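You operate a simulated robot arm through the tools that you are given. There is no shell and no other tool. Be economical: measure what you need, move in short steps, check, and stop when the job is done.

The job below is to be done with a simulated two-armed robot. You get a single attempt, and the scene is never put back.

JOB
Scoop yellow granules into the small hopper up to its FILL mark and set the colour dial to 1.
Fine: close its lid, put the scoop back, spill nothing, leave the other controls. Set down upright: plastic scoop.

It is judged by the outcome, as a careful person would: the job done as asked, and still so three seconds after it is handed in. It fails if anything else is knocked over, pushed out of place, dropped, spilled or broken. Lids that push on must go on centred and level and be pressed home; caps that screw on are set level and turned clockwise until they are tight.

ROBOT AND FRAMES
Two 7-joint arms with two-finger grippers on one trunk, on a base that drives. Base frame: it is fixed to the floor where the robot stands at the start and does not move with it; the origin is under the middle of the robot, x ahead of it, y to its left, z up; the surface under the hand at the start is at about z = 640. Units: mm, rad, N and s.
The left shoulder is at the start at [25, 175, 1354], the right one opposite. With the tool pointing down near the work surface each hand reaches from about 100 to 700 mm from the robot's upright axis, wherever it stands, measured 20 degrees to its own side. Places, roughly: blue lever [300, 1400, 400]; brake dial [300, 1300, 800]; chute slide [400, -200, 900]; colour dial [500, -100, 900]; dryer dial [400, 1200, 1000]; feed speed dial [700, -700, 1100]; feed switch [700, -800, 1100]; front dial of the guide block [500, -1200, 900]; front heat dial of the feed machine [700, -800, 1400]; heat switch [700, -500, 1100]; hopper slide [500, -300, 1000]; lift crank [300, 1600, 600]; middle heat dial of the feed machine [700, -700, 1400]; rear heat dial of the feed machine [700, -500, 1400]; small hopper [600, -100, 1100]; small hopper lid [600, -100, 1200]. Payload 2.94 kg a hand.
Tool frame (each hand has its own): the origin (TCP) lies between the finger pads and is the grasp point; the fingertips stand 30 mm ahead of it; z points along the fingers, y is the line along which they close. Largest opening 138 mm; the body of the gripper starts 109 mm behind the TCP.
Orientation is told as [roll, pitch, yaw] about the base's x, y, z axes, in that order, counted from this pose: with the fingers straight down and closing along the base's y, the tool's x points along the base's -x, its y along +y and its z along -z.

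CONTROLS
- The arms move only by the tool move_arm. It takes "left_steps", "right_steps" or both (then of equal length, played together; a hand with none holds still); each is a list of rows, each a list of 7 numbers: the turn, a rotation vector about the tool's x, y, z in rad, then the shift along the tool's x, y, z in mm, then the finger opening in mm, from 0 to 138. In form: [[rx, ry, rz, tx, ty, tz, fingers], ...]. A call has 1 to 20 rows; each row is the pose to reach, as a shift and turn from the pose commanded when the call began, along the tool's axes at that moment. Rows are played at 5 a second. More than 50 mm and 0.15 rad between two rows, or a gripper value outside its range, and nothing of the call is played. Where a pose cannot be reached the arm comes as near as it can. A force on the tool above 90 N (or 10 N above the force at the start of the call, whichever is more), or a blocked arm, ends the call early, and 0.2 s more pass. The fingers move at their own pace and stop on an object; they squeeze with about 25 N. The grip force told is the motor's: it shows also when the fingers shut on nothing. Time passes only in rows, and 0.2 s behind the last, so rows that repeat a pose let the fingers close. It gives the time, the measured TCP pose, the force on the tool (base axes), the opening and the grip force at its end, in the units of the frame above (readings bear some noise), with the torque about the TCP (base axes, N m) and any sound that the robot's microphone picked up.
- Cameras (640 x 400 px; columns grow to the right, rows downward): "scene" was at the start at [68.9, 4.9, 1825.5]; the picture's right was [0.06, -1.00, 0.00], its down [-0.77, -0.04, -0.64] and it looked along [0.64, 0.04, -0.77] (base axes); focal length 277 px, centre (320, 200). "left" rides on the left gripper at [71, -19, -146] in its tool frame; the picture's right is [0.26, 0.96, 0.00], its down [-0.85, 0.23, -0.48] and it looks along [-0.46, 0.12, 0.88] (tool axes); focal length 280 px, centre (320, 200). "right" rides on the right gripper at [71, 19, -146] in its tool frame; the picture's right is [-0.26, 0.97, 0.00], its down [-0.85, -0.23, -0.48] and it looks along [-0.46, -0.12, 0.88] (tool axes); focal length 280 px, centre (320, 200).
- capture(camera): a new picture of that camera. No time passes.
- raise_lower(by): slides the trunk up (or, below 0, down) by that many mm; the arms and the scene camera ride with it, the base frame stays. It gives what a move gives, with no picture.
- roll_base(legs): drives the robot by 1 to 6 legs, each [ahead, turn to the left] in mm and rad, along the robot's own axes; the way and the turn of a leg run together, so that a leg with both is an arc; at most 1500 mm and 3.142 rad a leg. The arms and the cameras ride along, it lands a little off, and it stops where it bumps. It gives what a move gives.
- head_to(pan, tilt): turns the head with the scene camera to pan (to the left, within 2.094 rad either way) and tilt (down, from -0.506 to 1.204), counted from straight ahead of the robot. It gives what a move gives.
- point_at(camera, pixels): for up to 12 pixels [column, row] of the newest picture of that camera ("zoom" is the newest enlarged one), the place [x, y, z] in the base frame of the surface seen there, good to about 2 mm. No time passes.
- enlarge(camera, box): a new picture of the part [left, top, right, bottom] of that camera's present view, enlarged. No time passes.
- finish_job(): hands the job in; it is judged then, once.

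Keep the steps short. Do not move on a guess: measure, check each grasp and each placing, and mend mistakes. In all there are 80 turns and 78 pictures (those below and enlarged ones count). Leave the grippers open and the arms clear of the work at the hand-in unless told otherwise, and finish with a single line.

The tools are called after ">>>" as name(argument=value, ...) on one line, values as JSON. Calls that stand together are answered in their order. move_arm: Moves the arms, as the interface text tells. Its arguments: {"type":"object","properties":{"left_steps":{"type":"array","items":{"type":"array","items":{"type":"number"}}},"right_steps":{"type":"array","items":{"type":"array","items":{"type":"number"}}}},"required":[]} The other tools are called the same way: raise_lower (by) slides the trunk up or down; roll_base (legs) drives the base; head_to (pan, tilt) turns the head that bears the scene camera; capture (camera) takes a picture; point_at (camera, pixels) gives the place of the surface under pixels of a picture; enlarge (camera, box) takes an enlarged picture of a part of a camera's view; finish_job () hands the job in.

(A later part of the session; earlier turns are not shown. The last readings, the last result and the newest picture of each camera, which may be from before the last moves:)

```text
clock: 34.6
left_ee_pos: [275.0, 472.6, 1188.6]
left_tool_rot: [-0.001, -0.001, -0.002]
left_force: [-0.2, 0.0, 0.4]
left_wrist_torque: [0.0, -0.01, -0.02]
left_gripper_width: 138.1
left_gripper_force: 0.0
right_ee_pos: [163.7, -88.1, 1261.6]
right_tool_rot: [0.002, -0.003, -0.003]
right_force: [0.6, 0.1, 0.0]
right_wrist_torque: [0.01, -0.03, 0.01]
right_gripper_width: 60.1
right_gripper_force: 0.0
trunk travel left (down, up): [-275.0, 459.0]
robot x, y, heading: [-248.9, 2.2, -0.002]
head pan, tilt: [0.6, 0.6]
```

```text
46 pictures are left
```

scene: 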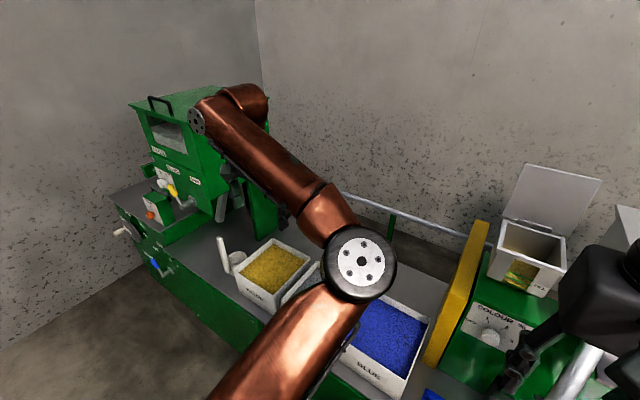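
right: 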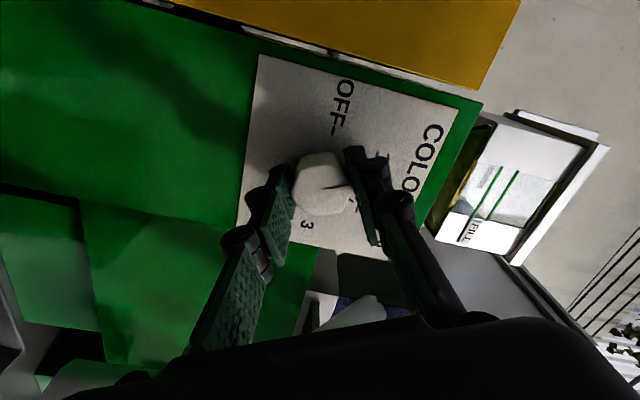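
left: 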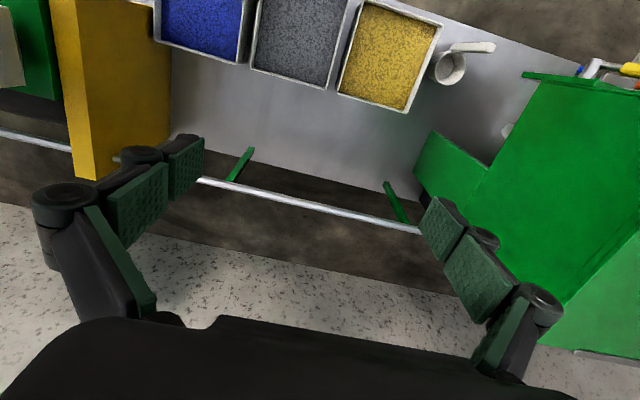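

The scoop is at (230,255) in view. First tucking the left hand to a compact forward-pointing pose, so it will clear the green machine when I drive over.

>>> move_arm(left_steps=[[0, -0.131, 0, 4, -27, 16, 120], [0, -0.262, 0, 8, -54, 32, 100], [0, -0.393, 0, 11, -81, 47, 80], [0, -0.524, 0, 15, -107, 63, 70], [0, -0.655, 0, 19, -134, 79, 70], [0, -0.786, 0, 22, -161, 95, 70], [0, -0.917, 0, 26, -188, 110, 70], [0, -1.048, 0, 30, -215, 126, 70], [0, -1.179, 0, 34, -242, 142, 70], [0, -1.31, 0, 38, -268, 158, 70], [0, -1.441, 0, 42, -295, 173, 70], [0, -1.571, 0, 45, -322, 189, 70]])

>>> roll_base(legs=[[0, 1.571], [700, 0], [0, -1.571]])

>>> head_to(pan=0.1, tilt=0.75)

>>> capture(camera="scene")

>>> capture(camera="left")

```text
clock: 37.4
left_ee_pos: [305.8, 43.8, 1125.0]
left_tool_rot: [2.829, -1.16, -2.938]
left_force: [0.0, 0.6, -0.7]
left_wrist_torque: [0.02, -0.06, -0.04]
left_gripper_width: 69.7
left_gripper_force: 0.1
left hand out of reach, approached as far as the arm can: row 5, 6, 7, 8, 9, 10, 11, 12
right_ee_pos: [163.3, -86.0, 1260.7]
right_tool_rot: [0.001, -0.001, -0.002]
right_force: [0.8, 0.7, 0.2]
right_wrist_torque: [-0.06, 0.04, 0.02]
right_gripper_width: 59.8
right_gripper_force: 0.1
trunk travel left (down, up): [-275.0, 459.0]
robot x, y, heading: [-250.1, 1.5, -0.0]
head pan, tilt: [0.6, 0.6]
stopped in row 12 (left hand): the arm was blocked; the commanded pose is now the measured one
```

```text
clock: 48.9
left_ee_pos: [298.4, 760.6, 1125.1]
left_tool_rot: [2.826, -1.162, -2.91]
left_force: [0.6, 0.9, 0.0]
left_wrist_torque: [-0.03, 0.01, 0.0]
left_gripper_width: 70.0
left_gripper_force: 0.0
right_ee_pos: [158.4, 628.5, 1262.0]
right_tool_rot: [0.003, 0.0, 0.025]
right_force: [0.3, 0.3, 0.0]
right_wrist_torque: [0.01, 0.02, 0.0]
right_gripper_width: 60.1
right_gripper_force: 0.0
trunk travel left (down, up): [-275.0, 459.0]
robot x, y, heading: [-258.8, 708.9, 0.023]
head pan, tilt: [0.6, 0.6]
```

```text
clock: 49.8
left_ee_pos: [298.0, 760.9, 1125.1]
left_tool_rot: [2.826, -1.162, -2.909]
left_force: [-0.1, 0.5, 0.4]
left_wrist_torque: [-0.02, 0.01, 0.0]
left_gripper_width: 70.5
left_gripper_force: 0.2
right_ee_pos: [159.0, 629.3, 1261.2]
right_tool_rot: [0.002, 0.001, 0.024]
right_force: [-0.6, -0.2, 0.0]
right_wrist_torque: [0.0, 0.01, -0.01]
right_gripper_width: 60.2
right_gripper_force: 0.0
trunk travel left (down, up): [-275.0, 459.0]
robot x, y, heading: [-253.9, 704.3, 0.025]
head pan, tilt: [0.099, 0.75]
```

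```text
45 pictures are left
```

scene: 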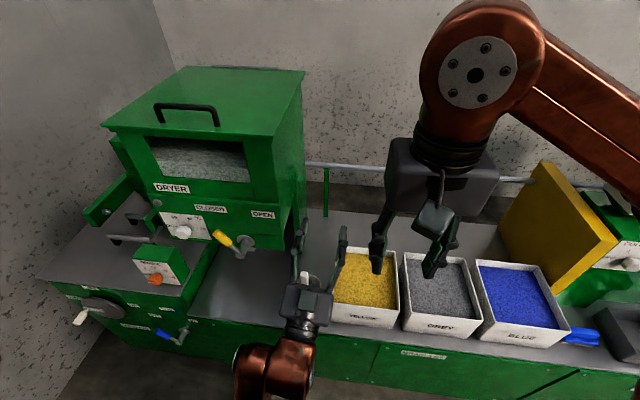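

```text
44 pictures are left
```

left: 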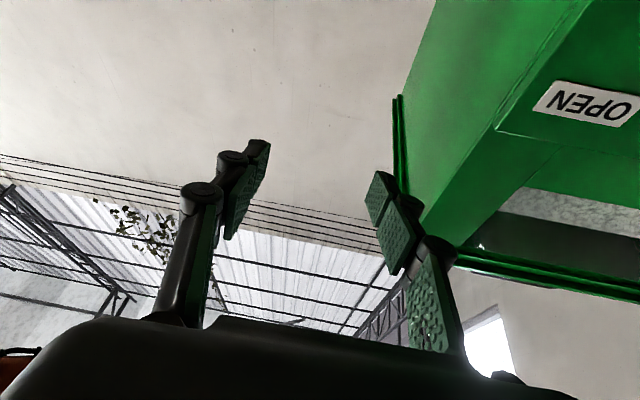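

The robot is in front of the scoop (at −254,704). The left hand is tilted upward (blocked midway). Lowering the trunk 100 mm, then levelling the hand to point straight ahead at (276,812,860), in front of the handle.

>>> raise_lower(by=-100)

>>> move_arm(left_steps=[[-0.014, 0.066, -0.018, 25, 5, -15, 70], [-0.027, 0.131, -0.037, 49, 10, -29, 70], [-0.041, 0.197, -0.055, 74, 15, -44, 70], [-0.055, 0.263, -0.073, 98, 19, -59, 70], [-0.068, 0.328, -0.092, 123, 24, -73, 70], [-0.082, 0.394, -0.11, 147, 29, -88, 70]])

>>> capture(camera="scene")

>>> capture(camera="left")

```text
clock: 51.1
left_ee_pos: [332.8, 761.7, 975.2]
left_tool_rot: [2.748, -1.252, -2.835]
left_force: [-0.2, -0.4, -0.6]
left_wrist_torque: [0.01, 0.04, -0.02]
left_gripper_width: 70.0
left_gripper_force: 0.0
right_ee_pos: [158.2, 628.8, 1162.8]
right_tool_rot: [0.005, -0.001, 0.025]
right_force: [-0.2, 0.3, -0.8]
right_wrist_torque: [-0.01, -0.05, -0.02]
right_gripper_width: 59.9
right_gripper_force: 0.1
trunk travel left (down, up): [-175.0, 559.0]
robot x, y, heading: [-257.2, 706.7, 0.021]
head pan, tilt: [0.099, 0.75]
```

```text
clock: 52.4
left_ee_pos: [304.9, 786.8, 875.5]
left_tool_rot: [2.228, -1.375, -2.288]
left_force: [-5.9, -1.0, 35.8]
left_wrist_torque: [1.3, -0.84, 0.15]
left_gripper_width: 73.1
left_gripper_force: 1.9
left hand out of reach, approached as far as the arm can: row 1, 2, 3, 4, 5, 6
right_ee_pos: [158.9, 629.5, 1159.7]
right_tool_rot: [0.003, 0.001, 0.022]
right_force: [1.4, -0.3, -0.6]
right_wrist_torque: [-0.03, 0.14, 0.02]
right_gripper_width: 60.3
right_gripper_force: 0.1
trunk travel left (down, up): [-175.0, 559.0]
robot x, y, heading: [-259.0, 705.4, 0.026]
head pan, tilt: [0.099, 0.75]
stopped in row 6 (left hand): the arm was blocked; the commanded pose is now the measured one
```

```text
43 pictures are left
```

scene: 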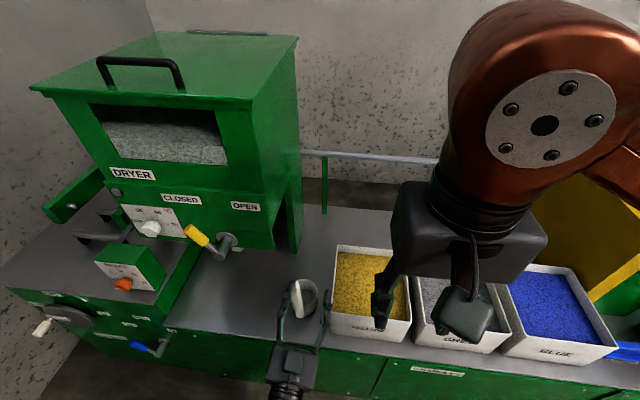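

```text
42 pictures are left
```

left: 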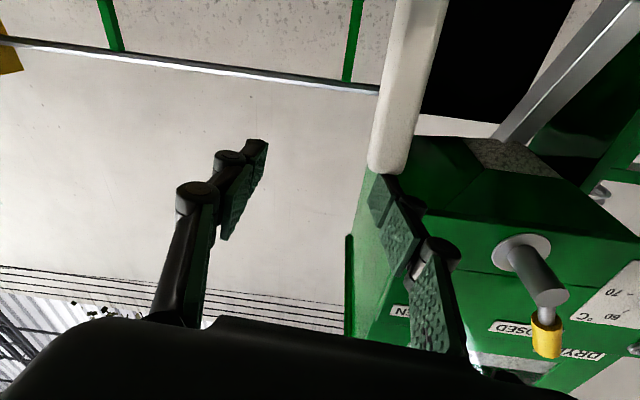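

A 36 N upward force: the left finger has come down on the top of the handle. Lifting and backing off at once.

>>> move_arm(left_steps=[[0, 0, 0, -20, 0, 0, 70], [0, 0, 0, -40, 0, 0, 70], [0, 0, 0, -60, 0, 0, 70]])

>>> roll_base(legs=[[-130, 0]])

>>> capture(camera="scene")

```text
clock: 53.2
left_ee_pos: [316.0, 764.5, 874.5]
left_tool_rot: [1.829, -1.242, -1.927]
left_force: [-1.8, -0.5, 6.4]
left_wrist_torque: [0.22, -0.2, 0.09]
left_gripper_width: 71.9
left_gripper_force: 1.5
left hand out of reach, approached as far as the arm can: row 1, 2, 3
right_ee_pos: [158.6, 629.2, 1161.7]
right_tool_rot: [0.002, 0.0, 0.026]
right_force: [0.1, -0.8, -1.1]
right_wrist_torque: [0.0, 0.01, 0.01]
right_gripper_width: 60.0
right_gripper_force: 0.1
trunk travel left (down, up): [-175.0, 559.0]
robot x, y, heading: [-257.4, 705.8, 0.021]
head pan, tilt: [0.099, 0.75]
stopped in row 3 (left hand): the arm was blocked; the commanded pose is now the measured one
```

```text
clock: 54.4
left_ee_pos: [184.7, 760.3, 872.9]
left_tool_rot: [1.813, -1.241, -1.913]
left_force: [-1.8, 0.8, -0.2]
left_wrist_torque: [0.01, 0.03, -0.03]
left_gripper_width: 70.2
left_gripper_force: 0.1
right_ee_pos: [26.6, 626.0, 1162.2]
right_tool_rot: [0.003, -0.001, 0.025]
right_force: [-0.6, 0.2, 0.1]
right_wrist_torque: [0.01, -0.06, 0.0]
right_gripper_width: 60.0
right_gripper_force: 0.0
trunk travel left (down, up): [-175.0, 559.0]
robot x, y, heading: [-386.7, 703.0, 0.025]
head pan, tilt: [0.099, 0.75]
```

```text
41 pictures are left
```

scene: 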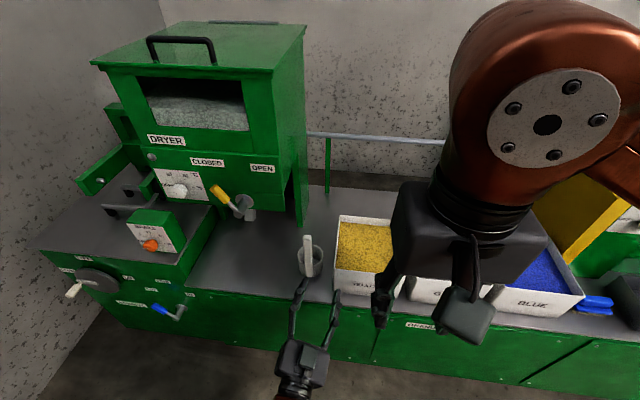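

The scoop still stands upright. With more distance, trying to straighten the left hand to point squarely ahead at (233,812,950), clear of everything.

>>> move_arm(left_steps=[[-0.025, 0.024, -0.079, -13, 19, 12, 70], [-0.05, 0.048, -0.158, -26, 38, 24, 70], [-0.075, 0.072, -0.237, -39, 58, 36, 70], [-0.099, 0.095, -0.316, -52, 77, 48, 70]])

>>> point_at(camera="scene", pixels=[[307, 242], [308, 265], [303, 258], [321, 250], [312, 275], [308, 236], [365, 245], [340, 216], [338, 290], [596, 305]])

```text
clock: 55.4
left_ee_pos: [245.4, 809.9, 937.7]
left_tool_rot: [1.597, -1.51, -1.589]
left_force: [0.2, 0.5, 0.5]
left_wrist_torque: [0.02, -0.01, 0.03]
left_gripper_width: 69.8
left_gripper_force: 0.1
left hand out of reach, approached as far as the arm can: row 1, 2, 3, 4
right_ee_pos: [28.6, 626.7, 1160.8]
right_tool_rot: [0.005, 0.0, 0.026]
right_force: [-1.2, -0.4, 0.1]
right_wrist_torque: [-0.01, 0.02, -0.01]
right_gripper_width: 60.1
right_gripper_force: 0.0
trunk travel left (down, up): [-175.0, 559.0]
robot x, y, heading: [-383.0, 701.8, 0.027]
head pan, tilt: [0.099, 0.75]
```

```text
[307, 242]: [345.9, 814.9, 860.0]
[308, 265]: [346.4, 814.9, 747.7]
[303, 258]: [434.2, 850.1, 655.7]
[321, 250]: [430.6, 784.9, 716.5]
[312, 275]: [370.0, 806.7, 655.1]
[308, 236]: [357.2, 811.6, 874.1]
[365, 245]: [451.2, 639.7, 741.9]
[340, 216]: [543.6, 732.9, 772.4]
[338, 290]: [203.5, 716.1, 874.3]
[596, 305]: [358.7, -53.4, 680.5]
```

Nearly straight, but the arm seems wound into a limit. I'll unwind it by bringing it back to a fingers-down pose beside the body (moving the right hand aside too), as the right arm did successfully.

>>> move_arm(left_steps=[[0, 0.131, 0, -14, 2, -19, 70], [0, 0.262, 0, -27, 4, -37, 70], [0, 0.393, 0, -41, 6, -56, 70], [0, 0.524, 0, -54, 8, -75, 70], [0, 0.655, 0, -68, 10, -93, 70], [0, 0.786, 0, -82, 12, -112, 70], [0, 0.917, 0, -95, 15, -131, 70], [0, 1.048, 0, -109, 17, -149, 70], [0, 1.179, 0, -122, 19, -168, 70], [0, 1.31, 0, -136, 21, -187, 70], [0, 1.441, 0, -149, 23, -205, 70], [0, 1.571, 0, -163, 25, -224, 70]], right_steps=[[0, 0, 0, 0, -20, 0, 60], [0, 0, 0, 0, -40, 0, 60], [0, 0, 0, 0, -60, 0, 60], [0, 0, 0, 0, -80, 0, 60], [0, 0, 0, 0, -100, 0, 60], [0, 0, 0, 0, -120, 0, 60], [0, 0, 0, 0, -140, 0, 60], [0, 0, 0, 0, -150, 0, 60], [0, 0, 0, 0, -150, 0, 60], [0, 0, 0, 0, -150, 0, 60], [0, 0, 0, 0, -150, 0, 60], [0, 0, 0, 0, -150, 0, 60]])

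```text
clock: 55.9
left_ee_pos: [256.6, 827.2, 937.8]
left_tool_rot: [1.051, -1.381, -1.002]
left_force: [0.7, -0.9, 0.1]
left_wrist_torque: [0.0, -0.01, 0.03]
left_gripper_width: 69.8
left_gripper_force: 0.1
left hand out of reach, approached as far as the arm can: row 1, 2
right_ee_pos: [29.4, 609.5, 1161.3]
right_tool_rot: [0.004, 0.0, 0.027]
right_force: [-0.3, 0.1, 0.4]
right_wrist_torque: [0.02, -0.02, 0.02]
right_gripper_width: 60.2
right_gripper_force: 0.0
trunk travel left (down, up): [-175.0, 559.0]
robot x, y, heading: [-385.0, 701.9, 0.027]
head pan, tilt: [0.099, 0.75]
stopped in row 2 (left hand): the arm was blocked; the commanded pose is now the measured one
```

Blocked again. I need to see how the left arm is folded.

>>> head_to(pan=0.5, tilt=1.15)

>>> capture(camera="scene")

```text
clock: 56.7
left_ee_pos: [255.7, 827.8, 938.6]
left_tool_rot: [1.053, -1.385, -1.002]
left_force: [-0.9, -0.6, -0.1]
left_wrist_torque: [0.03, 0.0, -0.03]
left_gripper_width: 70.0
left_gripper_force: 0.1
right_ee_pos: [29.1, 609.6, 1161.9]
right_tool_rot: [0.003, 0.0, 0.025]
right_force: [0.0, -0.5, 0.3]
right_wrist_torque: [0.05, 0.01, -0.02]
right_gripper_width: 59.9
right_gripper_force: 0.1
trunk travel left (down, up): [-175.0, 559.0]
robot x, y, heading: [-387.7, 702.3, 0.032]
head pan, tilt: [0.499, 1.15]
```

```text
40 pictures are left
```

scene: 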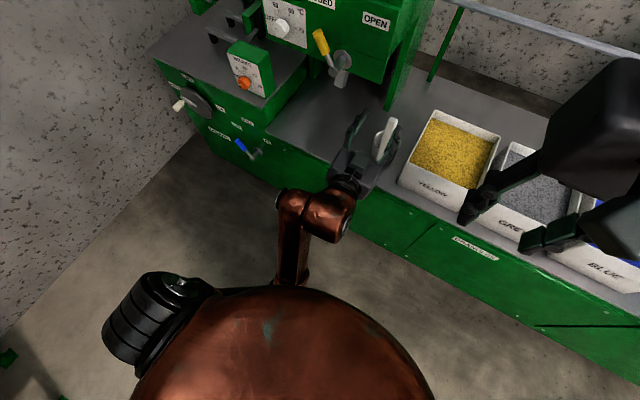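

The left forearm is folded under the torso. Driving back 250 mm for room, then extending the hand up, out and forward to unfold.

>>> roll_base(legs=[[-250, 0]])

>>> move_arm(left_steps=[[0, 0, 0, -10, 10, 35, 70], [0, 0, 0, -20, 20, 70, 70], [0, 0, 0, -50, 45, 75, 70], [0, 0, 0, -80, 75, 80, 70], [0, 0, 0, -110, 105, 80, 70], [0, 0, 0, -135, 135, 80, 70], [0, 0, 0, -162, 168, 80, 70]])

>>> capture(camera="scene")

```text
clock: 58.6
left_ee_pos: [2.1, 821.5, 938.8]
left_tool_rot: [1.055, -1.385, -1.002]
left_force: [-0.3, 0.4, -0.6]
left_wrist_torque: [-0.02, 0.04, 0.0]
left_gripper_width: 70.2
left_gripper_force: 0.1
right_ee_pos: [-225.3, 603.6, 1162.4]
right_tool_rot: [0.002, -0.004, 0.031]
right_force: [-0.1, -0.1, 0.8]
right_wrist_torque: [0.0, -0.06, -0.04]
right_gripper_width: 59.9
right_gripper_force: 0.0
trunk travel left (down, up): [-175.0, 559.0]
robot x, y, heading: [-644.7, 694.4, 0.03]
head pan, tilt: [0.499, 1.15]
```

```text
clock: 60.2
left_ee_pos: [55.1, 927.2, 1042.5]
left_tool_rot: [1.728, -1.316, -1.495]
left_force: [-0.4, -0.4, -0.2]
left_wrist_torque: [-0.01, 0.01, 0.01]
left_gripper_width: 70.0
left_gripper_force: 0.0
left hand out of reach, approached as far as the arm can: row 2, 3, 4, 5, 6, 7
right_ee_pos: [-224.9, 603.6, 1162.6]
right_tool_rot: [0.003, -0.002, 0.029]
right_force: [-0.6, -0.4, 0.6]
right_wrist_torque: [0.02, -0.01, 0.02]
right_gripper_width: 60.0
right_gripper_force: 0.2
trunk travel left (down, up): [-175.0, 559.0]
robot x, y, heading: [-640.9, 693.0, 0.032]
head pan, tilt: [0.499, 1.15]
```

```text
39 pictures are left
```

scene: 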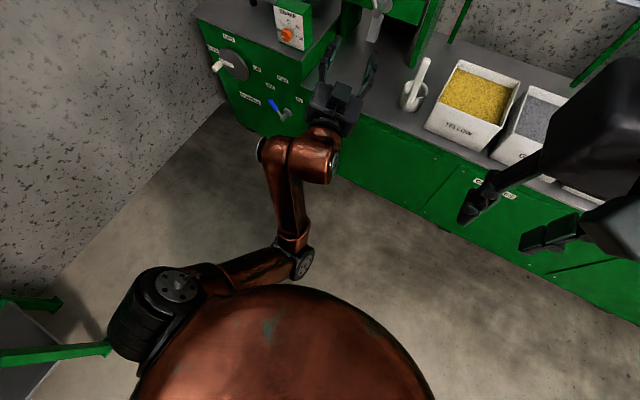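

The arm is unfolding but its wrist is still at a limit. Now turning the hand downward to the nominal orientation in free space.

>>> move_arm(left_steps=[[0, 0.13, 0, -10, -10, 0, 70], [0, 0.26, 0, -20, -20, 0, 70], [0, 0.39, 0, -30, -30, 0, 70], [0, 0.52, 0, -40, -40, 0, 70], [0, 0.65, 0, -50, -50, -5, 70], [0, 0.78, 0, -60, -60, -10, 70], [0, 0.91, 0, -70, -70, -15, 70], [0, 1.04, 0, -80, -80, -20, 70], [0, 1.17, 0, -85, -80, -25, 70], [0, 1.3, 0, -90, -80, -30, 70], [0, 1.385, 0, -90, -80, -30, 70]])

>>> capture(camera="scene")

```text
clock: 62.6
left_ee_pos: [51.0, 820.9, 1105.7]
left_tool_rot: [0.259, -0.219, 0.182]
left_force: [0.8, 1.2, 0.1]
left_wrist_torque: [0.02, 0.02, -0.01]
left_gripper_width: 69.8
left_gripper_force: 0.0
left hand out of reach, approached as far as the arm can: row 7, 8, 9, 10
right_ee_pos: [-225.7, 603.2, 1161.2]
right_tool_rot: [0.0, 0.0, 0.029]
right_force: [0.3, -3.0, 2.9]
right_wrist_torque: [0.12, 0.01, 0.03]
right_gripper_width: 61.5
right_gripper_force: 0.1
trunk travel left (down, up): [-175.0, 559.0]
robot x, y, heading: [-643.0, 693.2, 0.027]
head pan, tilt: [0.499, 1.15]
```

```text
38 pictures are left
```

scene: 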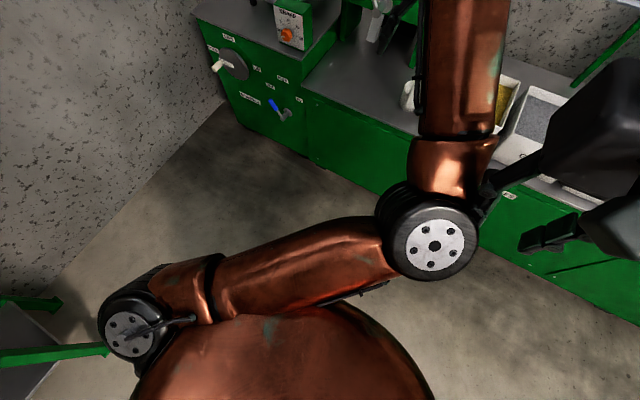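

The elbow has swung to the inner side, near the right hand. Moving the right hand away, then taking the left hand back to its starting place relative to the robot, which should bring the elbow outward.

>>> move_arm(right_steps=[[0, 0, 0, 0, -25, -15, 60], [0, 0, 0, 0, -50, -30, 60], [0, 0, 0, 0, -80, -45, 60], [0, 0, 0, 0, -110, -60, 60], [0, 0, 0, 0, -140, -70, 60], [0, 0, 0, 0, -170, -80, 60]])

>>> move_arm(left_steps=[[0.03, 0.03, 0.02, 20, 34, 2, 70], [0.06, 0.05, 0.04, 40, 69, 4, 70], [0.09, 0.08, 0.06, 60, 104, 6, 70], [0.12, 0.1, 0.08, 80, 139, 8, 70], [0.16, 0.13, 0.1, 100, 174, 10, 70], [0.19, 0.16, 0.13, 120, 209, 12, 70], [0.22, 0.19, 0.15, 145, 244, 15, 70], [0.26, 0.22, 0.18, 169, 279, 18, 70]])

>>> capture(camera="scene")

```text
clock: 64.0
left_ee_pos: [50.1, 820.0, 1106.7]
left_tool_rot: [0.258, -0.218, 0.18]
left_force: [0.0, -0.8, -0.3]
left_wrist_torque: [0.03, -0.02, -0.01]
left_gripper_width: 69.9
left_gripper_force: 0.1
right_ee_pos: [-204.4, 455.3, 1205.0]
right_tool_rot: [0.004, -0.003, 0.031]
right_force: [0.4, -0.6, -0.6]
right_wrist_torque: [-0.03, -0.05, 0.03]
right_gripper_width: 60.0
right_gripper_force: 0.1
right hand out of reach, approached as far as the arm can: row 5, 6
trunk travel left (down, up): [-175.0, 559.0]
robot x, y, heading: [-635.7, 694.1, 0.031]
head pan, tilt: [0.499, 1.15]
```

```text
clock: 65.8
left_ee_pos: [-174.9, 1060.9, 1123.7]
left_tool_rot: [0.009, 0.025, 0.032]
left_force: [0.5, 0.1, -0.3]
left_wrist_torque: [-0.04, -0.02, 0.0]
left_gripper_width: 70.2
left_gripper_force: 0.0
right_ee_pos: [-202.3, 458.8, 1206.6]
right_tool_rot: [0.004, -0.004, 0.029]
right_force: [-0.6, 0.3, 0.5]
right_wrist_torque: [-0.01, 0.02, 0.01]
right_gripper_width: 60.1
right_gripper_force: 0.0
trunk travel left (down, up): [-175.0, 559.0]
robot x, y, heading: [-641.6, 692.6, 0.029]
head pan, tilt: [0.499, 1.15]
```

```text
37 pictures are left
```

scene: 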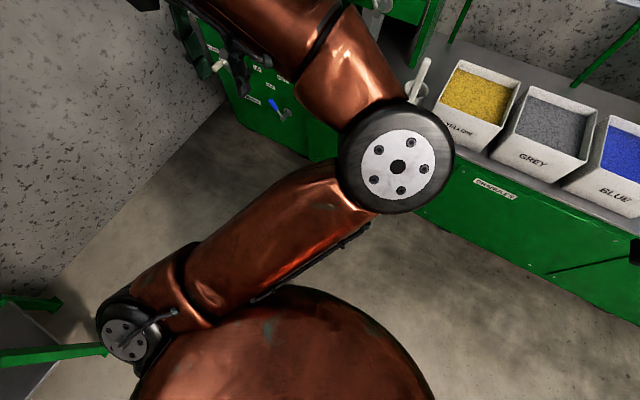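

The left arm is back in its starting posture. Bringing the hand inward and high with fingers down, mirroring the right arm's pose before its forward swing.

>>> move_arm(left_steps=[[0, 0, 0, 9, -41, -4, 70], [0, 0, 0, 17, -82, -8, 70], [0, 0, 0, 26, -123, -12, 70], [0, 0, 0, 34, -164, -15, 70], [0, 0, 0, 43, -205, -19, 70], [0, 0, 0, 52, -246, -23, 70], [0, 0, 0, 60, -286, -26, 70]])

>>> move_arm(left_steps=[[0, -0.12, 0, -14, 1, 20, 70], [0, -0.24, 0, -28, 2, 40, 70], [0, -0.36, 0, -42, 3, 60, 70], [0, -0.48, 0, -56, 4, 80, 70], [0, -0.6, 0, -70, 5, 100, 70], [0, -0.72, 0, -84, 6, 120, 70], [0, -0.84, 0, -98, 7, 140, 70], [0, -0.96, 0, -112, 8, 160, 70], [0, -1.08, 0, -130, 9, 185, 70], [0, -1.2, 0, -150, 10, 210, 70], [0, -1.33, 0, -170, 11, 235, 70], [0, -1.45, 0, -195, 12, 260, 70], [0, -1.571, 0, -215, 13, 280, 70]])

>>> capture(camera="scene")

```text
clock: 67.4
left_ee_pos: [-156.3, 843.7, 1133.7]
left_tool_rot: [0.009, 0.028, 0.032]
left_force: [0.4, -0.3, -0.6]
left_wrist_torque: [0.02, 0.04, 0.01]
left_gripper_width: 70.1
left_gripper_force: 0.1
left hand out of reach, approached as far as the arm can: row 5, 6, 7
right_ee_pos: [-202.1, 455.8, 1203.9]
right_tool_rot: [0.006, -0.002, 0.031]
right_force: [0.8, -0.2, -0.5]
right_wrist_torque: [0.04, 0.06, 0.0]
right_gripper_width: 60.0
right_gripper_force: 0.2
trunk travel left (down, up): [-175.0, 559.0]
robot x, y, heading: [-640.1, 692.6, 0.032]
head pan, tilt: [0.499, 1.15]
```

```text
clock: 70.2
left_ee_pos: [69.8, 971.5, 1021.2]
left_tool_rot: [0.02, -1.293, -0.016]
left_force: [0.3, 0.5, 0.2]
left_wrist_torque: [0.0, 0.02, 0.02]
left_gripper_width: 70.1
left_gripper_force: 0.0
left hand out of reach, approached as far as the arm can: row 1, 2, 3, 4, 5, 6, 7, 8, 9, 10, 11, 12, 13
right_ee_pos: [-204.7, 457.9, 1206.4]
right_tool_rot: [0.004, -0.004, 0.029]
right_force: [0.0, 0.0, 0.0]
right_wrist_torque: [0.05, -0.07, 0.01]
right_gripper_width: 60.2
right_gripper_force: 0.1
trunk travel left (down, up): [-175.0, 559.0]
robot x, y, heading: [-641.4, 695.4, 0.032]
head pan, tilt: [0.499, 1.15]
```

```text
36 pictures are left
```

scene: 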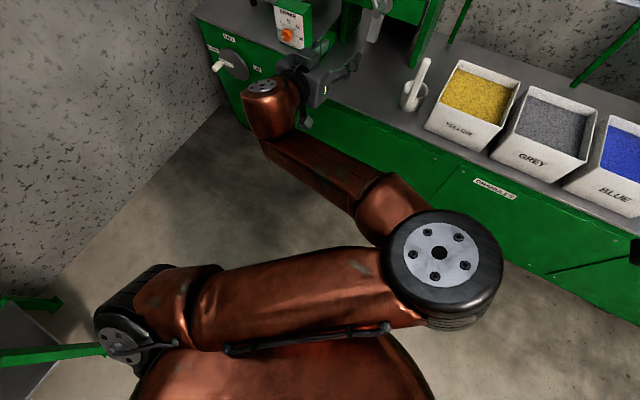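

In this posture the left arm only suits work far to its side. The right arm handled forward-pointing work well, so I'll use the right hand for the scoop. First parking the left hand back at its starting pose, then setting up the right hand.

>>> move_arm(left_steps=[[0, 0.12, 0, -17, 29, -8, 70], [0, 0.24, 0, -34, 58, -15, 70], [0, 0.36, 0, -50, 87, -23, 70], [0, 0.48, 0, -67, 116, -30, 70], [0, 0.6, 0, -84, 145, -38, 70], [0, 0.72, 0, -101, 174, -45, 70], [0, 0.84, 0, -118, 203, -53, 70], [0, 0.96, 0, -134, 232, -60, 70], [0, 1.08, 0, -151, 261, -68, 70], [0, 1.2, 0, -168, 290, -75, 70], [0, 1.32, 0, -185, 319, -83, 70], [0, 1.44, 0, -201, 348, -90, 70], [0, 1.56, 0, -218, 377, -98, 70]])

>>> move_arm(right_steps=[[0, 0, 0, 2, 30, -3, 60], [0, 0, 0, 4, 60, -6, 60], [0, 0, 0, 6, 90, -9, 60], [0, 0, 0, 8, 120, -12, 60], [0, 0, 0, 10, 150, -15, 60], [0, 0, 0, 11, 187, -19, 60]])

>>> head_to(pan=0.0, tilt=0.75)

>>> capture(camera="scene")

```text
clock: 73.0
left_ee_pos: [-21.2, 1283.4, 1085.1]
left_tool_rot: [0.002, 0.269, 0.008]
left_force: [0.2, 1.0, -1.2]
left_wrist_torque: [-0.11, 0.06, 0.04]
left_gripper_width: 69.7
left_gripper_force: 0.1
left hand out of reach, approached as far as the arm can: row 10, 11, 12, 13
right_ee_pos: [-185.5, 463.2, 1198.7]
right_tool_rot: [0.001, 0.017, 0.03]
right_force: [1.5, 1.2, -2.2]
right_wrist_torque: [-0.19, 0.23, 0.0]
right_gripper_width: 59.9
right_gripper_force: 0.1
trunk travel left (down, up): [-175.0, 559.0]
robot x, y, heading: [-643.3, 696.9, 0.027]
head pan, tilt: [0.499, 1.15]
```

```text
clock: 73.5
left_ee_pos: [-5.5, 1305.6, 1134.0]
left_tool_rot: [0.201, 0.248, -0.051]
left_force: [0.6, 0.4, -0.8]
left_wrist_torque: [-0.02, 0.07, -0.01]
left_gripper_width: 69.9
left_gripper_force: 0.0
right_ee_pos: [-229.0, 492.5, 1207.3]
right_tool_rot: [-0.009, -0.007, 0.015]
right_force: [-1.0, -1.1, -2.3]
right_wrist_torque: [0.07, -0.13, -0.02]
right_gripper_width: 59.8
right_gripper_force: 0.0
trunk travel left (down, up): [-175.0, 559.0]
robot x, y, heading: [-642.1, 694.0, 0.023]
head pan, tilt: [0.499, 1.15]
stopped in row 2 (left hand): the arm was blocked; the commanded pose is now the measured one
```

```text
clock: 74.4
left_ee_pos: [-36.4, 1284.2, 1117.9]
left_tool_rot: [0.059, 0.22, -0.023]
left_force: [0.7, 1.0, -1.0]
left_wrist_torque: [-0.01, 0.13, 0.0]
left_gripper_width: 69.9
left_gripper_force: 0.0
right_ee_pos: [-228.0, 500.0, 1214.2]
right_tool_rot: [-0.003, -0.018, 0.026]
right_force: [1.1, 0.1, -0.4]
right_wrist_torque: [-0.04, 0.07, -0.03]
right_gripper_width: 60.0
right_gripper_force: 0.0
trunk travel left (down, up): [-175.0, 559.0]
robot x, y, heading: [-642.4, 696.7, 0.031]
head pan, tilt: [0.0, 0.75]
```

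```text
35 pictures are left
```

scene: 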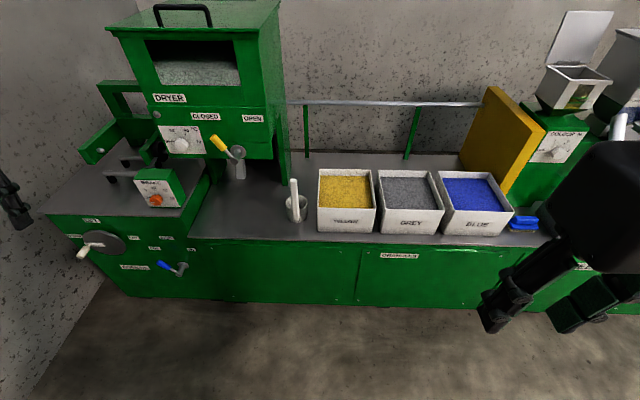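

The arms touched each other. Looking down to see where the left elbow is.

>>> head_to(pan=0.1, tilt=1.2)

>>> capture(camera="scene")

```text
clock: 75.3
left_ee_pos: [-71.2, 1287.1, 1151.8]
left_tool_rot: [0.1, 0.166, -0.04]
left_force: [-0.4, -2.9, 1.5]
left_wrist_torque: [0.23, -0.02, -0.04]
left_gripper_width: 70.0
left_gripper_force: 0.1
right_ee_pos: [-278.8, 497.1, 1224.8]
right_tool_rot: [-0.003, -0.069, 0.031]
right_force: [2.3, 1.0, 0.4]
right_wrist_torque: [-0.04, 0.27, -0.01]
right_gripper_width: 60.0
right_gripper_force: 0.1
trunk travel left (down, up): [-175.0, 559.0]
robot x, y, heading: [-642.3, 696.4, 0.026]
head pan, tilt: [0.099, 1.201]
```

```text
34 pictures are left
```

scene: 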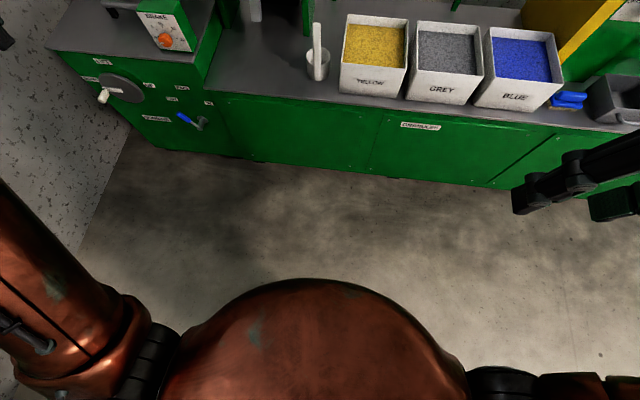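

The left arm is now out to its own side and the centre is clear. Setting both hands into proper start-like poses.

>>> move_arm(left_steps=[[0.02, -0.033, 0, 8, -18, 8, 70], [0.03, -0.066, 0, 16, -36, 16, 70], [0.05, -0.1, 0, 24, -54, 24, 70], [0.07, -0.13, 0, 32, -72, 32, 70], [0.09, -0.15, 0, 40, -90, 40, 70], [0.1, -0.166, 0, 47, -107, 47, 70]], right_steps=[[0, 0.01, 0, -7, 21, 20, 60], [0, 0.02, 0, -14, 42, 40, 60], [0, 0.03, 0, -21, 63, 60, 60], [0, 0.04, 0, -28, 84, 80, 60], [0, 0.05, 0, -35, 105, 100, 60], [0, 0.07, 0, -41, 127, 124, 60]])

>>> capture(camera="scene")

```text
clock: 76.4
left_ee_pos: [-130.9, 1212.5, 1120.1]
left_tool_rot: [0.015, 0.025, -0.053]
left_force: [0.4, 0.0, -0.9]
left_wrist_torque: [0.03, 0.05, 0.02]
left_gripper_width: 70.1
left_gripper_force: 0.1
right_ee_pos: [-263.8, 572.2, 1144.0]
right_tool_rot: [-0.014, -0.041, 0.031]
right_force: [-1.2, 0.4, -1.4]
right_wrist_torque: [0.04, -0.17, -0.01]
right_gripper_width: 60.1
right_gripper_force: 0.1
trunk travel left (down, up): [-175.0, 559.0]
robot x, y, heading: [-640.1, 698.0, 0.032]
head pan, tilt: [0.099, 1.201]
stopped in row 5 (left hand): the arm was blocked; the commanded pose is now the measured one
```

```text
33 pictures are left
```

scene: 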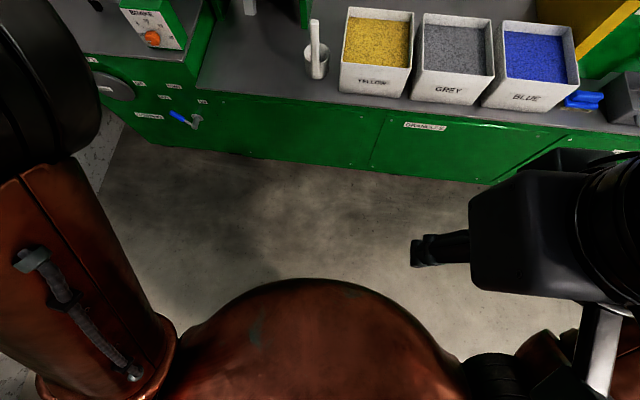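

The left arm is clear now. Swinging the right hand to point forward, in free space well in front of the bench.

>>> move_arm(right_steps=[[0, -0.12, 0, -14, 3, 25, 60], [0, -0.24, 0, -28, 6, 50, 60], [0, -0.36, 0, -42, 9, 75, 60], [0, -0.48, 0, -56, 12, 100, 60], [0, -0.6, 0, -72, 15, 125, 60], [0, -0.72, 0, -90, 18, 150, 60], [0, -0.84, 0, -108, 21, 170, 60], [0, -0.96, 0, -126, 24, 190, 60], [0, -1.08, 0, -146, 27, 205, 60], [0, -1.2, 0, -166, 30, 220, 60], [0, -1.32, 0, -186, 33, 230, 60], [0, -1.43, 0, -205, 36, 238, 60], [0, -1.53, 0, -224, 40, 244, 60]])

>>> capture(camera="scene")

```text
clock: 76.7
left_ee_pos: [-231.7, 1213.1, 1124.9]
left_tool_rot: [0.017, 0.003, -0.036]
left_force: [0.8, -0.3, -0.6]
left_wrist_torque: [-0.02, 0.09, 0.03]
left_gripper_width: 69.6
left_gripper_force: 0.0
right_ee_pos: [-360.2, 564.9, 1144.6]
right_tool_rot: [-0.031, -0.19, 0.039]
right_force: [1.8, 0.6, -0.7]
right_wrist_torque: [-0.02, 0.23, -0.01]
right_gripper_width: 60.0
right_gripper_force: 0.0
trunk travel left (down, up): [-175.0, 559.0]
robot x, y, heading: [-641.7, 694.4, 0.027]
head pan, tilt: [0.099, 1.201]
stopped in row 1 (left hand): the arm was blocked; the commanded pose is now the measured one
```

```text
32 pictures are left
```

scene: 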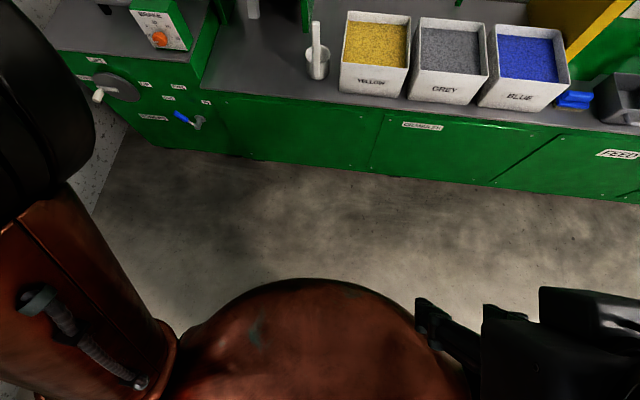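

Both hands drifted; the left arm keeps settling. Holding both still for two seconds to see if they come to rest.

>>> move_arm(left_steps=[[0, 0, 0, 0, 0, 0, 70], [0, 0, 0, 0, 0, 0, 70], [0, 0, 0, 0, 0, 0, 70], [0, 0, 0, 0, 0, 0, 70], [0, 0, 0, 0, 0, 0, 70], [0, 0, 0, 0, 0, 0, 70]], right_steps=[[0, 0, 0, 0, 0, 0, 60], [0, 0, 0, 0, 0, 0, 60], [0, 0, 0, 0, 0, 0, 60], [0, 0, 0, 0, 0, 0, 60], [0, 0, 0, 0, 0, 0, 60], [0, 0, 0, 0, 0, 0, 60]])

>>> capture(camera="scene")

```text
clock: 78.3
left_ee_pos: [-212.8, 1209.9, 1150.0]
left_tool_rot: [0.027, -0.064, -0.057]
left_force: [1.1, -0.4, -0.2]
left_wrist_torque: [-0.01, 0.13, -0.02]
left_gripper_width: 70.2
left_gripper_force: 0.0
right_ee_pos: [-338.8, 570.2, 1147.5]
right_tool_rot: [-0.018, -0.165, 0.042]
right_force: [-0.1, -0.6, 0.7]
right_wrist_torque: [0.0, 0.11, 0.02]
right_gripper_width: 60.0
right_gripper_force: 0.1
trunk travel left (down, up): [-175.0, 559.0]
robot x, y, heading: [-639.0, 693.2, 0.025]
head pan, tilt: [0.099, 1.201]
stopped in row 6 (left hand): the arm was blocked; the commanded pose is now the measured one
```

```text
31 pictures are left
```

scene: 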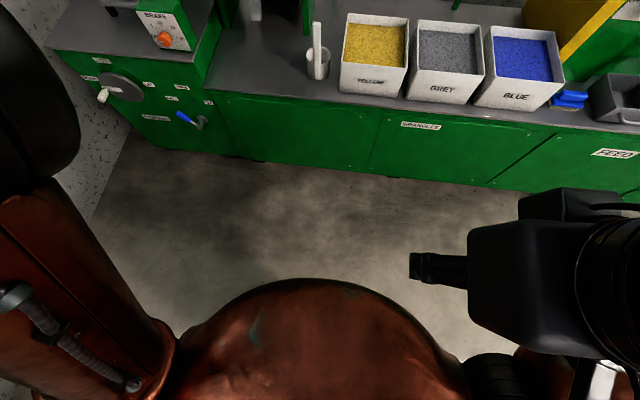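

>>> move_arm(left_steps=[[0, 0, 0, -5, -12, 4, 70], [0, 0, 0, -10, -25, 8, 70], [0, 0, 0, -18, -40, 12, 70], [0, 0, 0, -26, -56, 16, 70], [0, 0, 0, -34, -72, 21, 70], [0, 0, 0, -41, -88, 26, 70], [0, 0, 0, -48, -105, 30, 70], [0, 0, 0, -48, -105, 30, 70]])

>>> head_to(pan=0.6, tilt=1.0)

>>> capture(camera="scene")

```text
clock: 80.1
left_ee_pos: [-179.0, 1101.6, 1123.5]
left_tool_rot: [0.028, -0.076, -0.057]
left_force: [0.0, 0.8, 0.6]
left_wrist_torque: [-0.02, 0.02, -0.04]
left_gripper_width: 69.8
left_gripper_force: 0.0
right_ee_pos: [-350.9, 570.0, 1148.3]
right_tool_rot: [-0.018, -0.178, 0.042]
right_force: [0.2, 0.1, -0.2]
right_wrist_torque: [0.0, 0.01, 0.0]
right_gripper_width: 60.2
right_gripper_force: 0.0
trunk travel left (down, up): [-175.0, 559.0]
robot x, y, heading: [-641.5, 694.4, 0.034]
head pan, tilt: [0.099, 1.201]
```

```text
clock: 81.0
left_ee_pos: [-180.4, 1103.6, 1123.5]
left_tool_rot: [0.028, -0.076, -0.057]
left_force: [0.2, 0.0, 0.4]
left_wrist_torque: [0.0, -0.01, 0.0]
left_gripper_width: 69.9
left_gripper_force: 0.0
right_ee_pos: [-351.4, 570.0, 1149.8]
right_tool_rot: [-0.018, -0.178, 0.041]
right_force: [-0.1, 0.7, 1.1]
right_wrist_torque: [0.03, -0.02, 0.01]
right_gripper_width: 59.9
right_gripper_force: 0.1
trunk travel left (down, up): [-175.0, 559.0]
robot x, y, heading: [-644.6, 695.0, 0.033]
head pan, tilt: [0.6, 1.0]
```

```text
30 pictures are left
```

scene: 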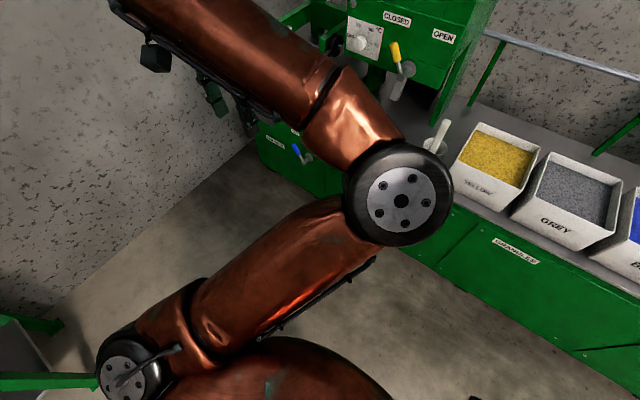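

The left arm is settled in a good posture. Now swinging the right hand forward-pointing to (−40,607,900).

>>> move_arm(right_steps=[[0, -0.107, 0, -20, 3, 23, 60], [0, -0.214, 0, -40, 6, 46, 60], [0, -0.321, 0, -60, 9, 69, 60], [0, -0.428, 0, -80, 12, 92, 60], [0, -0.535, 0, -100, 15, 115, 60], [0, -0.642, 0, -121, 18, 138, 60], [0, -0.749, 0, -141, 20, 161, 60], [0, -0.856, 0, -161, 23, 184, 60], [0, -0.963, 0, -181, 26, 207, 60], [0, -1.07, 0, -201, 29, 230, 60], [0, -1.177, 0, -221, 32, 254, 60], [0, -1.284, 0, -241, 35, 277, 60], [0, -1.39, 0, -262, 37, 300, 60]])

>>> head_to(pan=0.0, tilt=0.8)

>>> capture(camera="scene")

```text
clock: 83.8
left_ee_pos: [-174.4, 1098.5, 1120.7]
left_tool_rot: [0.032, -0.067, -0.061]
left_force: [0.2, -0.9, -1.7]
left_wrist_torque: [0.02, 0.04, -0.01]
left_gripper_width: 69.7
left_gripper_force: 0.1
right_ee_pos: [-48.5, 634.8, 886.8]
right_tool_rot: [0.69, -1.522, -0.614]
right_force: [11.7, -14.1, 0.5]
right_wrist_torque: [0.0, 0.03, 1.76]
right_gripper_width: 60.0
right_gripper_force: 0.3
right hand out of reach, approached as far as the arm can: row 8, 9, 10, 11
trunk travel left (down, up): [-175.0, 559.0]
robot x, y, heading: [-642.2, 697.6, 0.032]
head pan, tilt: [0.6, 1.0]
```

```text
clock: 84.8
left_ee_pos: [-180.7, 1102.1, 1124.0]
left_tool_rot: [0.03, -0.077, -0.058]
left_force: [0.3, -0.8, 0.4]
left_wrist_torque: [0.05, 0.0, 0.01]
left_gripper_width: 70.1
left_gripper_force: 0.0
right_ee_pos: [-54.2, 641.5, 889.4]
right_tool_rot: [0.81, -1.516, -0.73]
right_force: [0.4, -0.9, 1.0]
right_wrist_torque: [-0.01, 0.01, 0.04]
right_gripper_width: 60.0
right_gripper_force: 0.2
trunk travel left (down, up): [-175.0, 559.0]
robot x, y, heading: [-641.8, 695.9, 0.029]
head pan, tilt: [0.0, 0.799]
```

```text
29 pictures are left
```

scene: 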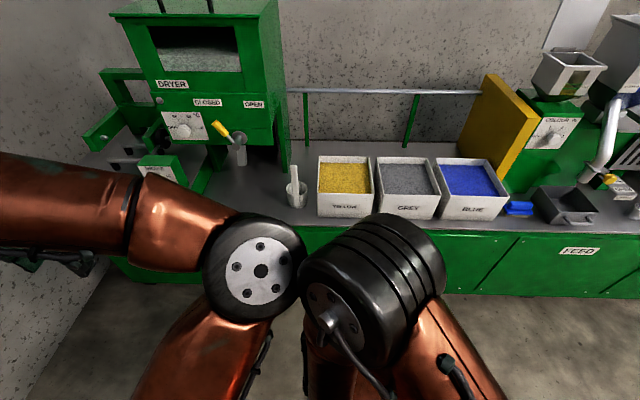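

The two elbows are touching in the middle. Moving the left hand up and outward to take its elbow away.

>>> move_arm(left_steps=[[0, 0, 0, 0, 19, -23, 70], [0, 0, 0, 0, 38, -46, 70], [0, 0, 0, 0, 57, -69, 70], [0, 0, 0, 0, 76, -92, 70], [0, 0, 0, 0, 95, -115, 70], [0, 0, 0, 0, 114, -138, 70], [0, 0, 0, 0, 133, -160, 70], [0, 0, 0, 0, 150, -180, 70]])

>>> capture(camera="scene")

```text
clock: 86.7
left_ee_pos: [-187.8, 1251.2, 1307.0]
left_tool_rot: [0.025, -0.078, -0.055]
left_force: [0.2, -1.2, 0.3]
left_wrist_torque: [-0.03, -0.03, -0.05]
left_gripper_width: 70.1
left_gripper_force: 0.0
right_ee_pos: [-41.0, 616.0, 899.9]
right_tool_rot: [-1.497, -1.551, 1.538]
right_force: [0.3, -0.2, -0.7]
right_wrist_torque: [0.01, 0.03, -0.05]
right_gripper_width: 60.0
right_gripper_force: 0.0
trunk travel left (down, up): [-175.0, 559.0]
robot x, y, heading: [-640.5, 695.7, 0.032]
head pan, tilt: [0.0, 0.799]
```

```text
28 pictures are left
```

scene: 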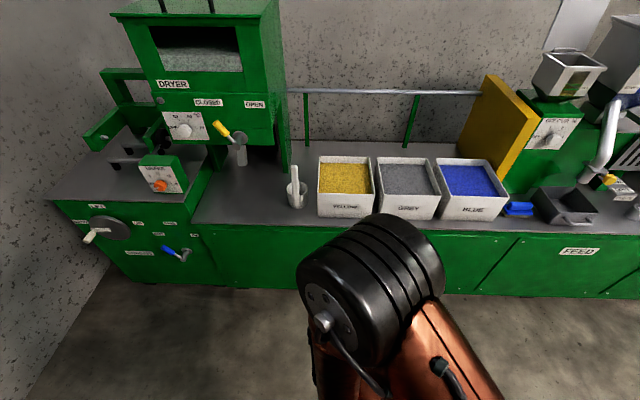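

The right hand now points straight ahead. Driving so that it stands in front of the scoop handle.

>>> roll_base(legs=[[300, 0], [0, 1.54], [200, 0], [0, -1.571]])

>>> head_to(pan=-0.1, tilt=0.8)

>>> capture(camera="scene")

>>> capture(camera="right")

```text
clock: 97.4
left_ee_pos: [132.6, 1445.4, 1306.1]
left_tool_rot: [0.028, -0.078, -0.088]
left_force: [0.7, -0.8, 0.4]
left_wrist_torque: [0.02, 0.0, 0.0]
left_gripper_width: 70.0
left_gripper_force: 0.0
right_ee_pos: [257.2, 807.2, 899.4]
right_tool_rot: [-1.441, -1.554, 1.451]
right_force: [-0.9, 0.0, 0.9]
right_wrist_torque: [0.01, 0.0, 0.0]
right_gripper_width: 60.1
right_gripper_force: 0.0
trunk travel left (down, up): [-175.0, 559.0]
robot x, y, heading: [-339.4, 906.5, -0.001]
head pan, tilt: [0.0, 0.799]
```

```text
clock: 98.1
left_ee_pos: [133.4, 1444.9, 1306.3]
left_tool_rot: [0.028, -0.076, -0.089]
left_force: [0.1, 0.9, 0.5]
left_wrist_torque: [0.02, 0.01, 0.06]
left_gripper_width: 70.1
left_gripper_force: 0.0
right_ee_pos: [257.4, 808.2, 899.6]
right_tool_rot: [-1.452, -1.552, 1.461]
right_force: [0.4, -0.9, -0.5]
right_wrist_torque: [-0.01, 0.01, -0.02]
right_gripper_width: 59.9
right_gripper_force: 0.1
trunk travel left (down, up): [-175.0, 559.0]
robot x, y, heading: [-340.4, 902.9, 0.001]
head pan, tilt: [-0.099, 0.799]
```

```text
27 pictures are left
```

scene: 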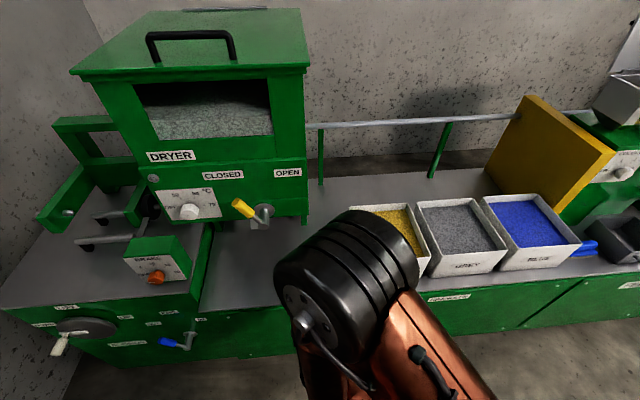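

```text
26 pictures are left
```

right: 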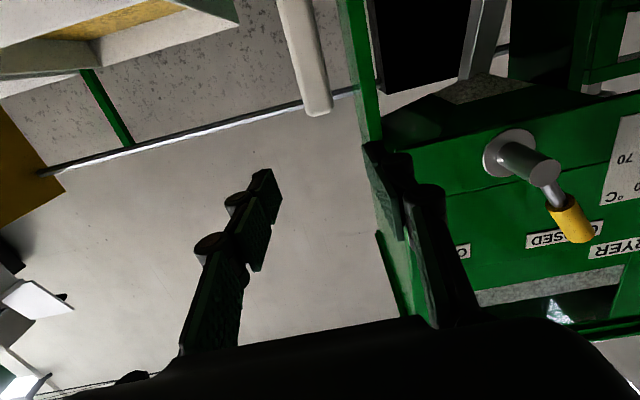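

>>> point_at(camera="right", pixels=[[295, 30], [287, 30], [308, 30], [307, 90], [318, 112], [325, 95], [300, 5]])

```text
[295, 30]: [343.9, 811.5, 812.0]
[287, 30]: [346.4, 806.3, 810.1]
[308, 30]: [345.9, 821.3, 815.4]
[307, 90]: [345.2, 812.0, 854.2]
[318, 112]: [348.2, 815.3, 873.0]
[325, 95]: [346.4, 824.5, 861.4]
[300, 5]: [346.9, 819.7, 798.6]
```

The handle spans y 803–825, front at x 345, top z 874. Lowering, centring (y 814, z 838), moving forward and closing.

>>> move_arm(right_steps=[[0, 0, 0, 30, 3, 0, 60], [0, 0, 0, 61, 6, 5, 60], [0, 0, 0, 61, 6, 40, 60], [0, 0, 0, 61, 6, 70, 60], [0, 0, 0, 61, 6, 98, 60], [0, 0, 0, 61, 6, 98, 40], [0, 0, 0, 61, 6, 98, 20], [0, 0, 0, 61, 6, 98, 5], [0, 0, 0, 61, 6, 98, 5]])

>>> capture(camera="right")

```text
clock: 100.1
left_ee_pos: [132.5, 1444.6, 1307.2]
left_tool_rot: [0.027, -0.077, -0.088]
left_force: [-0.1, -1.1, -0.4]
left_wrist_torque: [0.01, -0.02, -0.01]
left_gripper_width: 69.9
left_gripper_force: 0.0
right_ee_pos: [354.7, 813.0, 837.4]
right_tool_rot: [-1.445, -1.554, 1.457]
right_force: [0.6, -0.1, -0.1]
right_wrist_torque: [0.16, -0.01, 0.07]
right_gripper_width: 22.2
right_gripper_force: 25.4
trunk travel left (down, up): [-175.0, 559.0]
robot x, y, heading: [-337.9, 904.0, 0.004]
head pan, tilt: [-0.099, 0.799]
```

```text
25 pictures are left
```

right: 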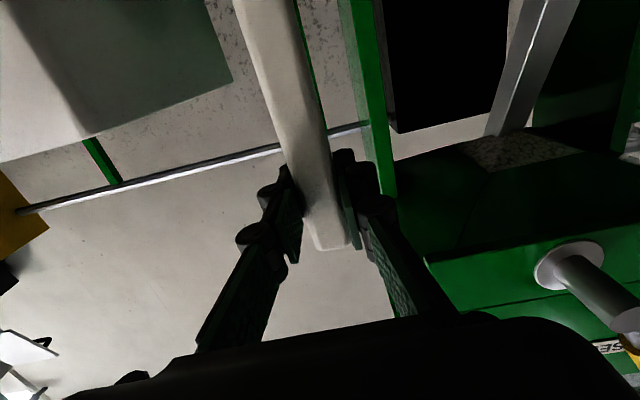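

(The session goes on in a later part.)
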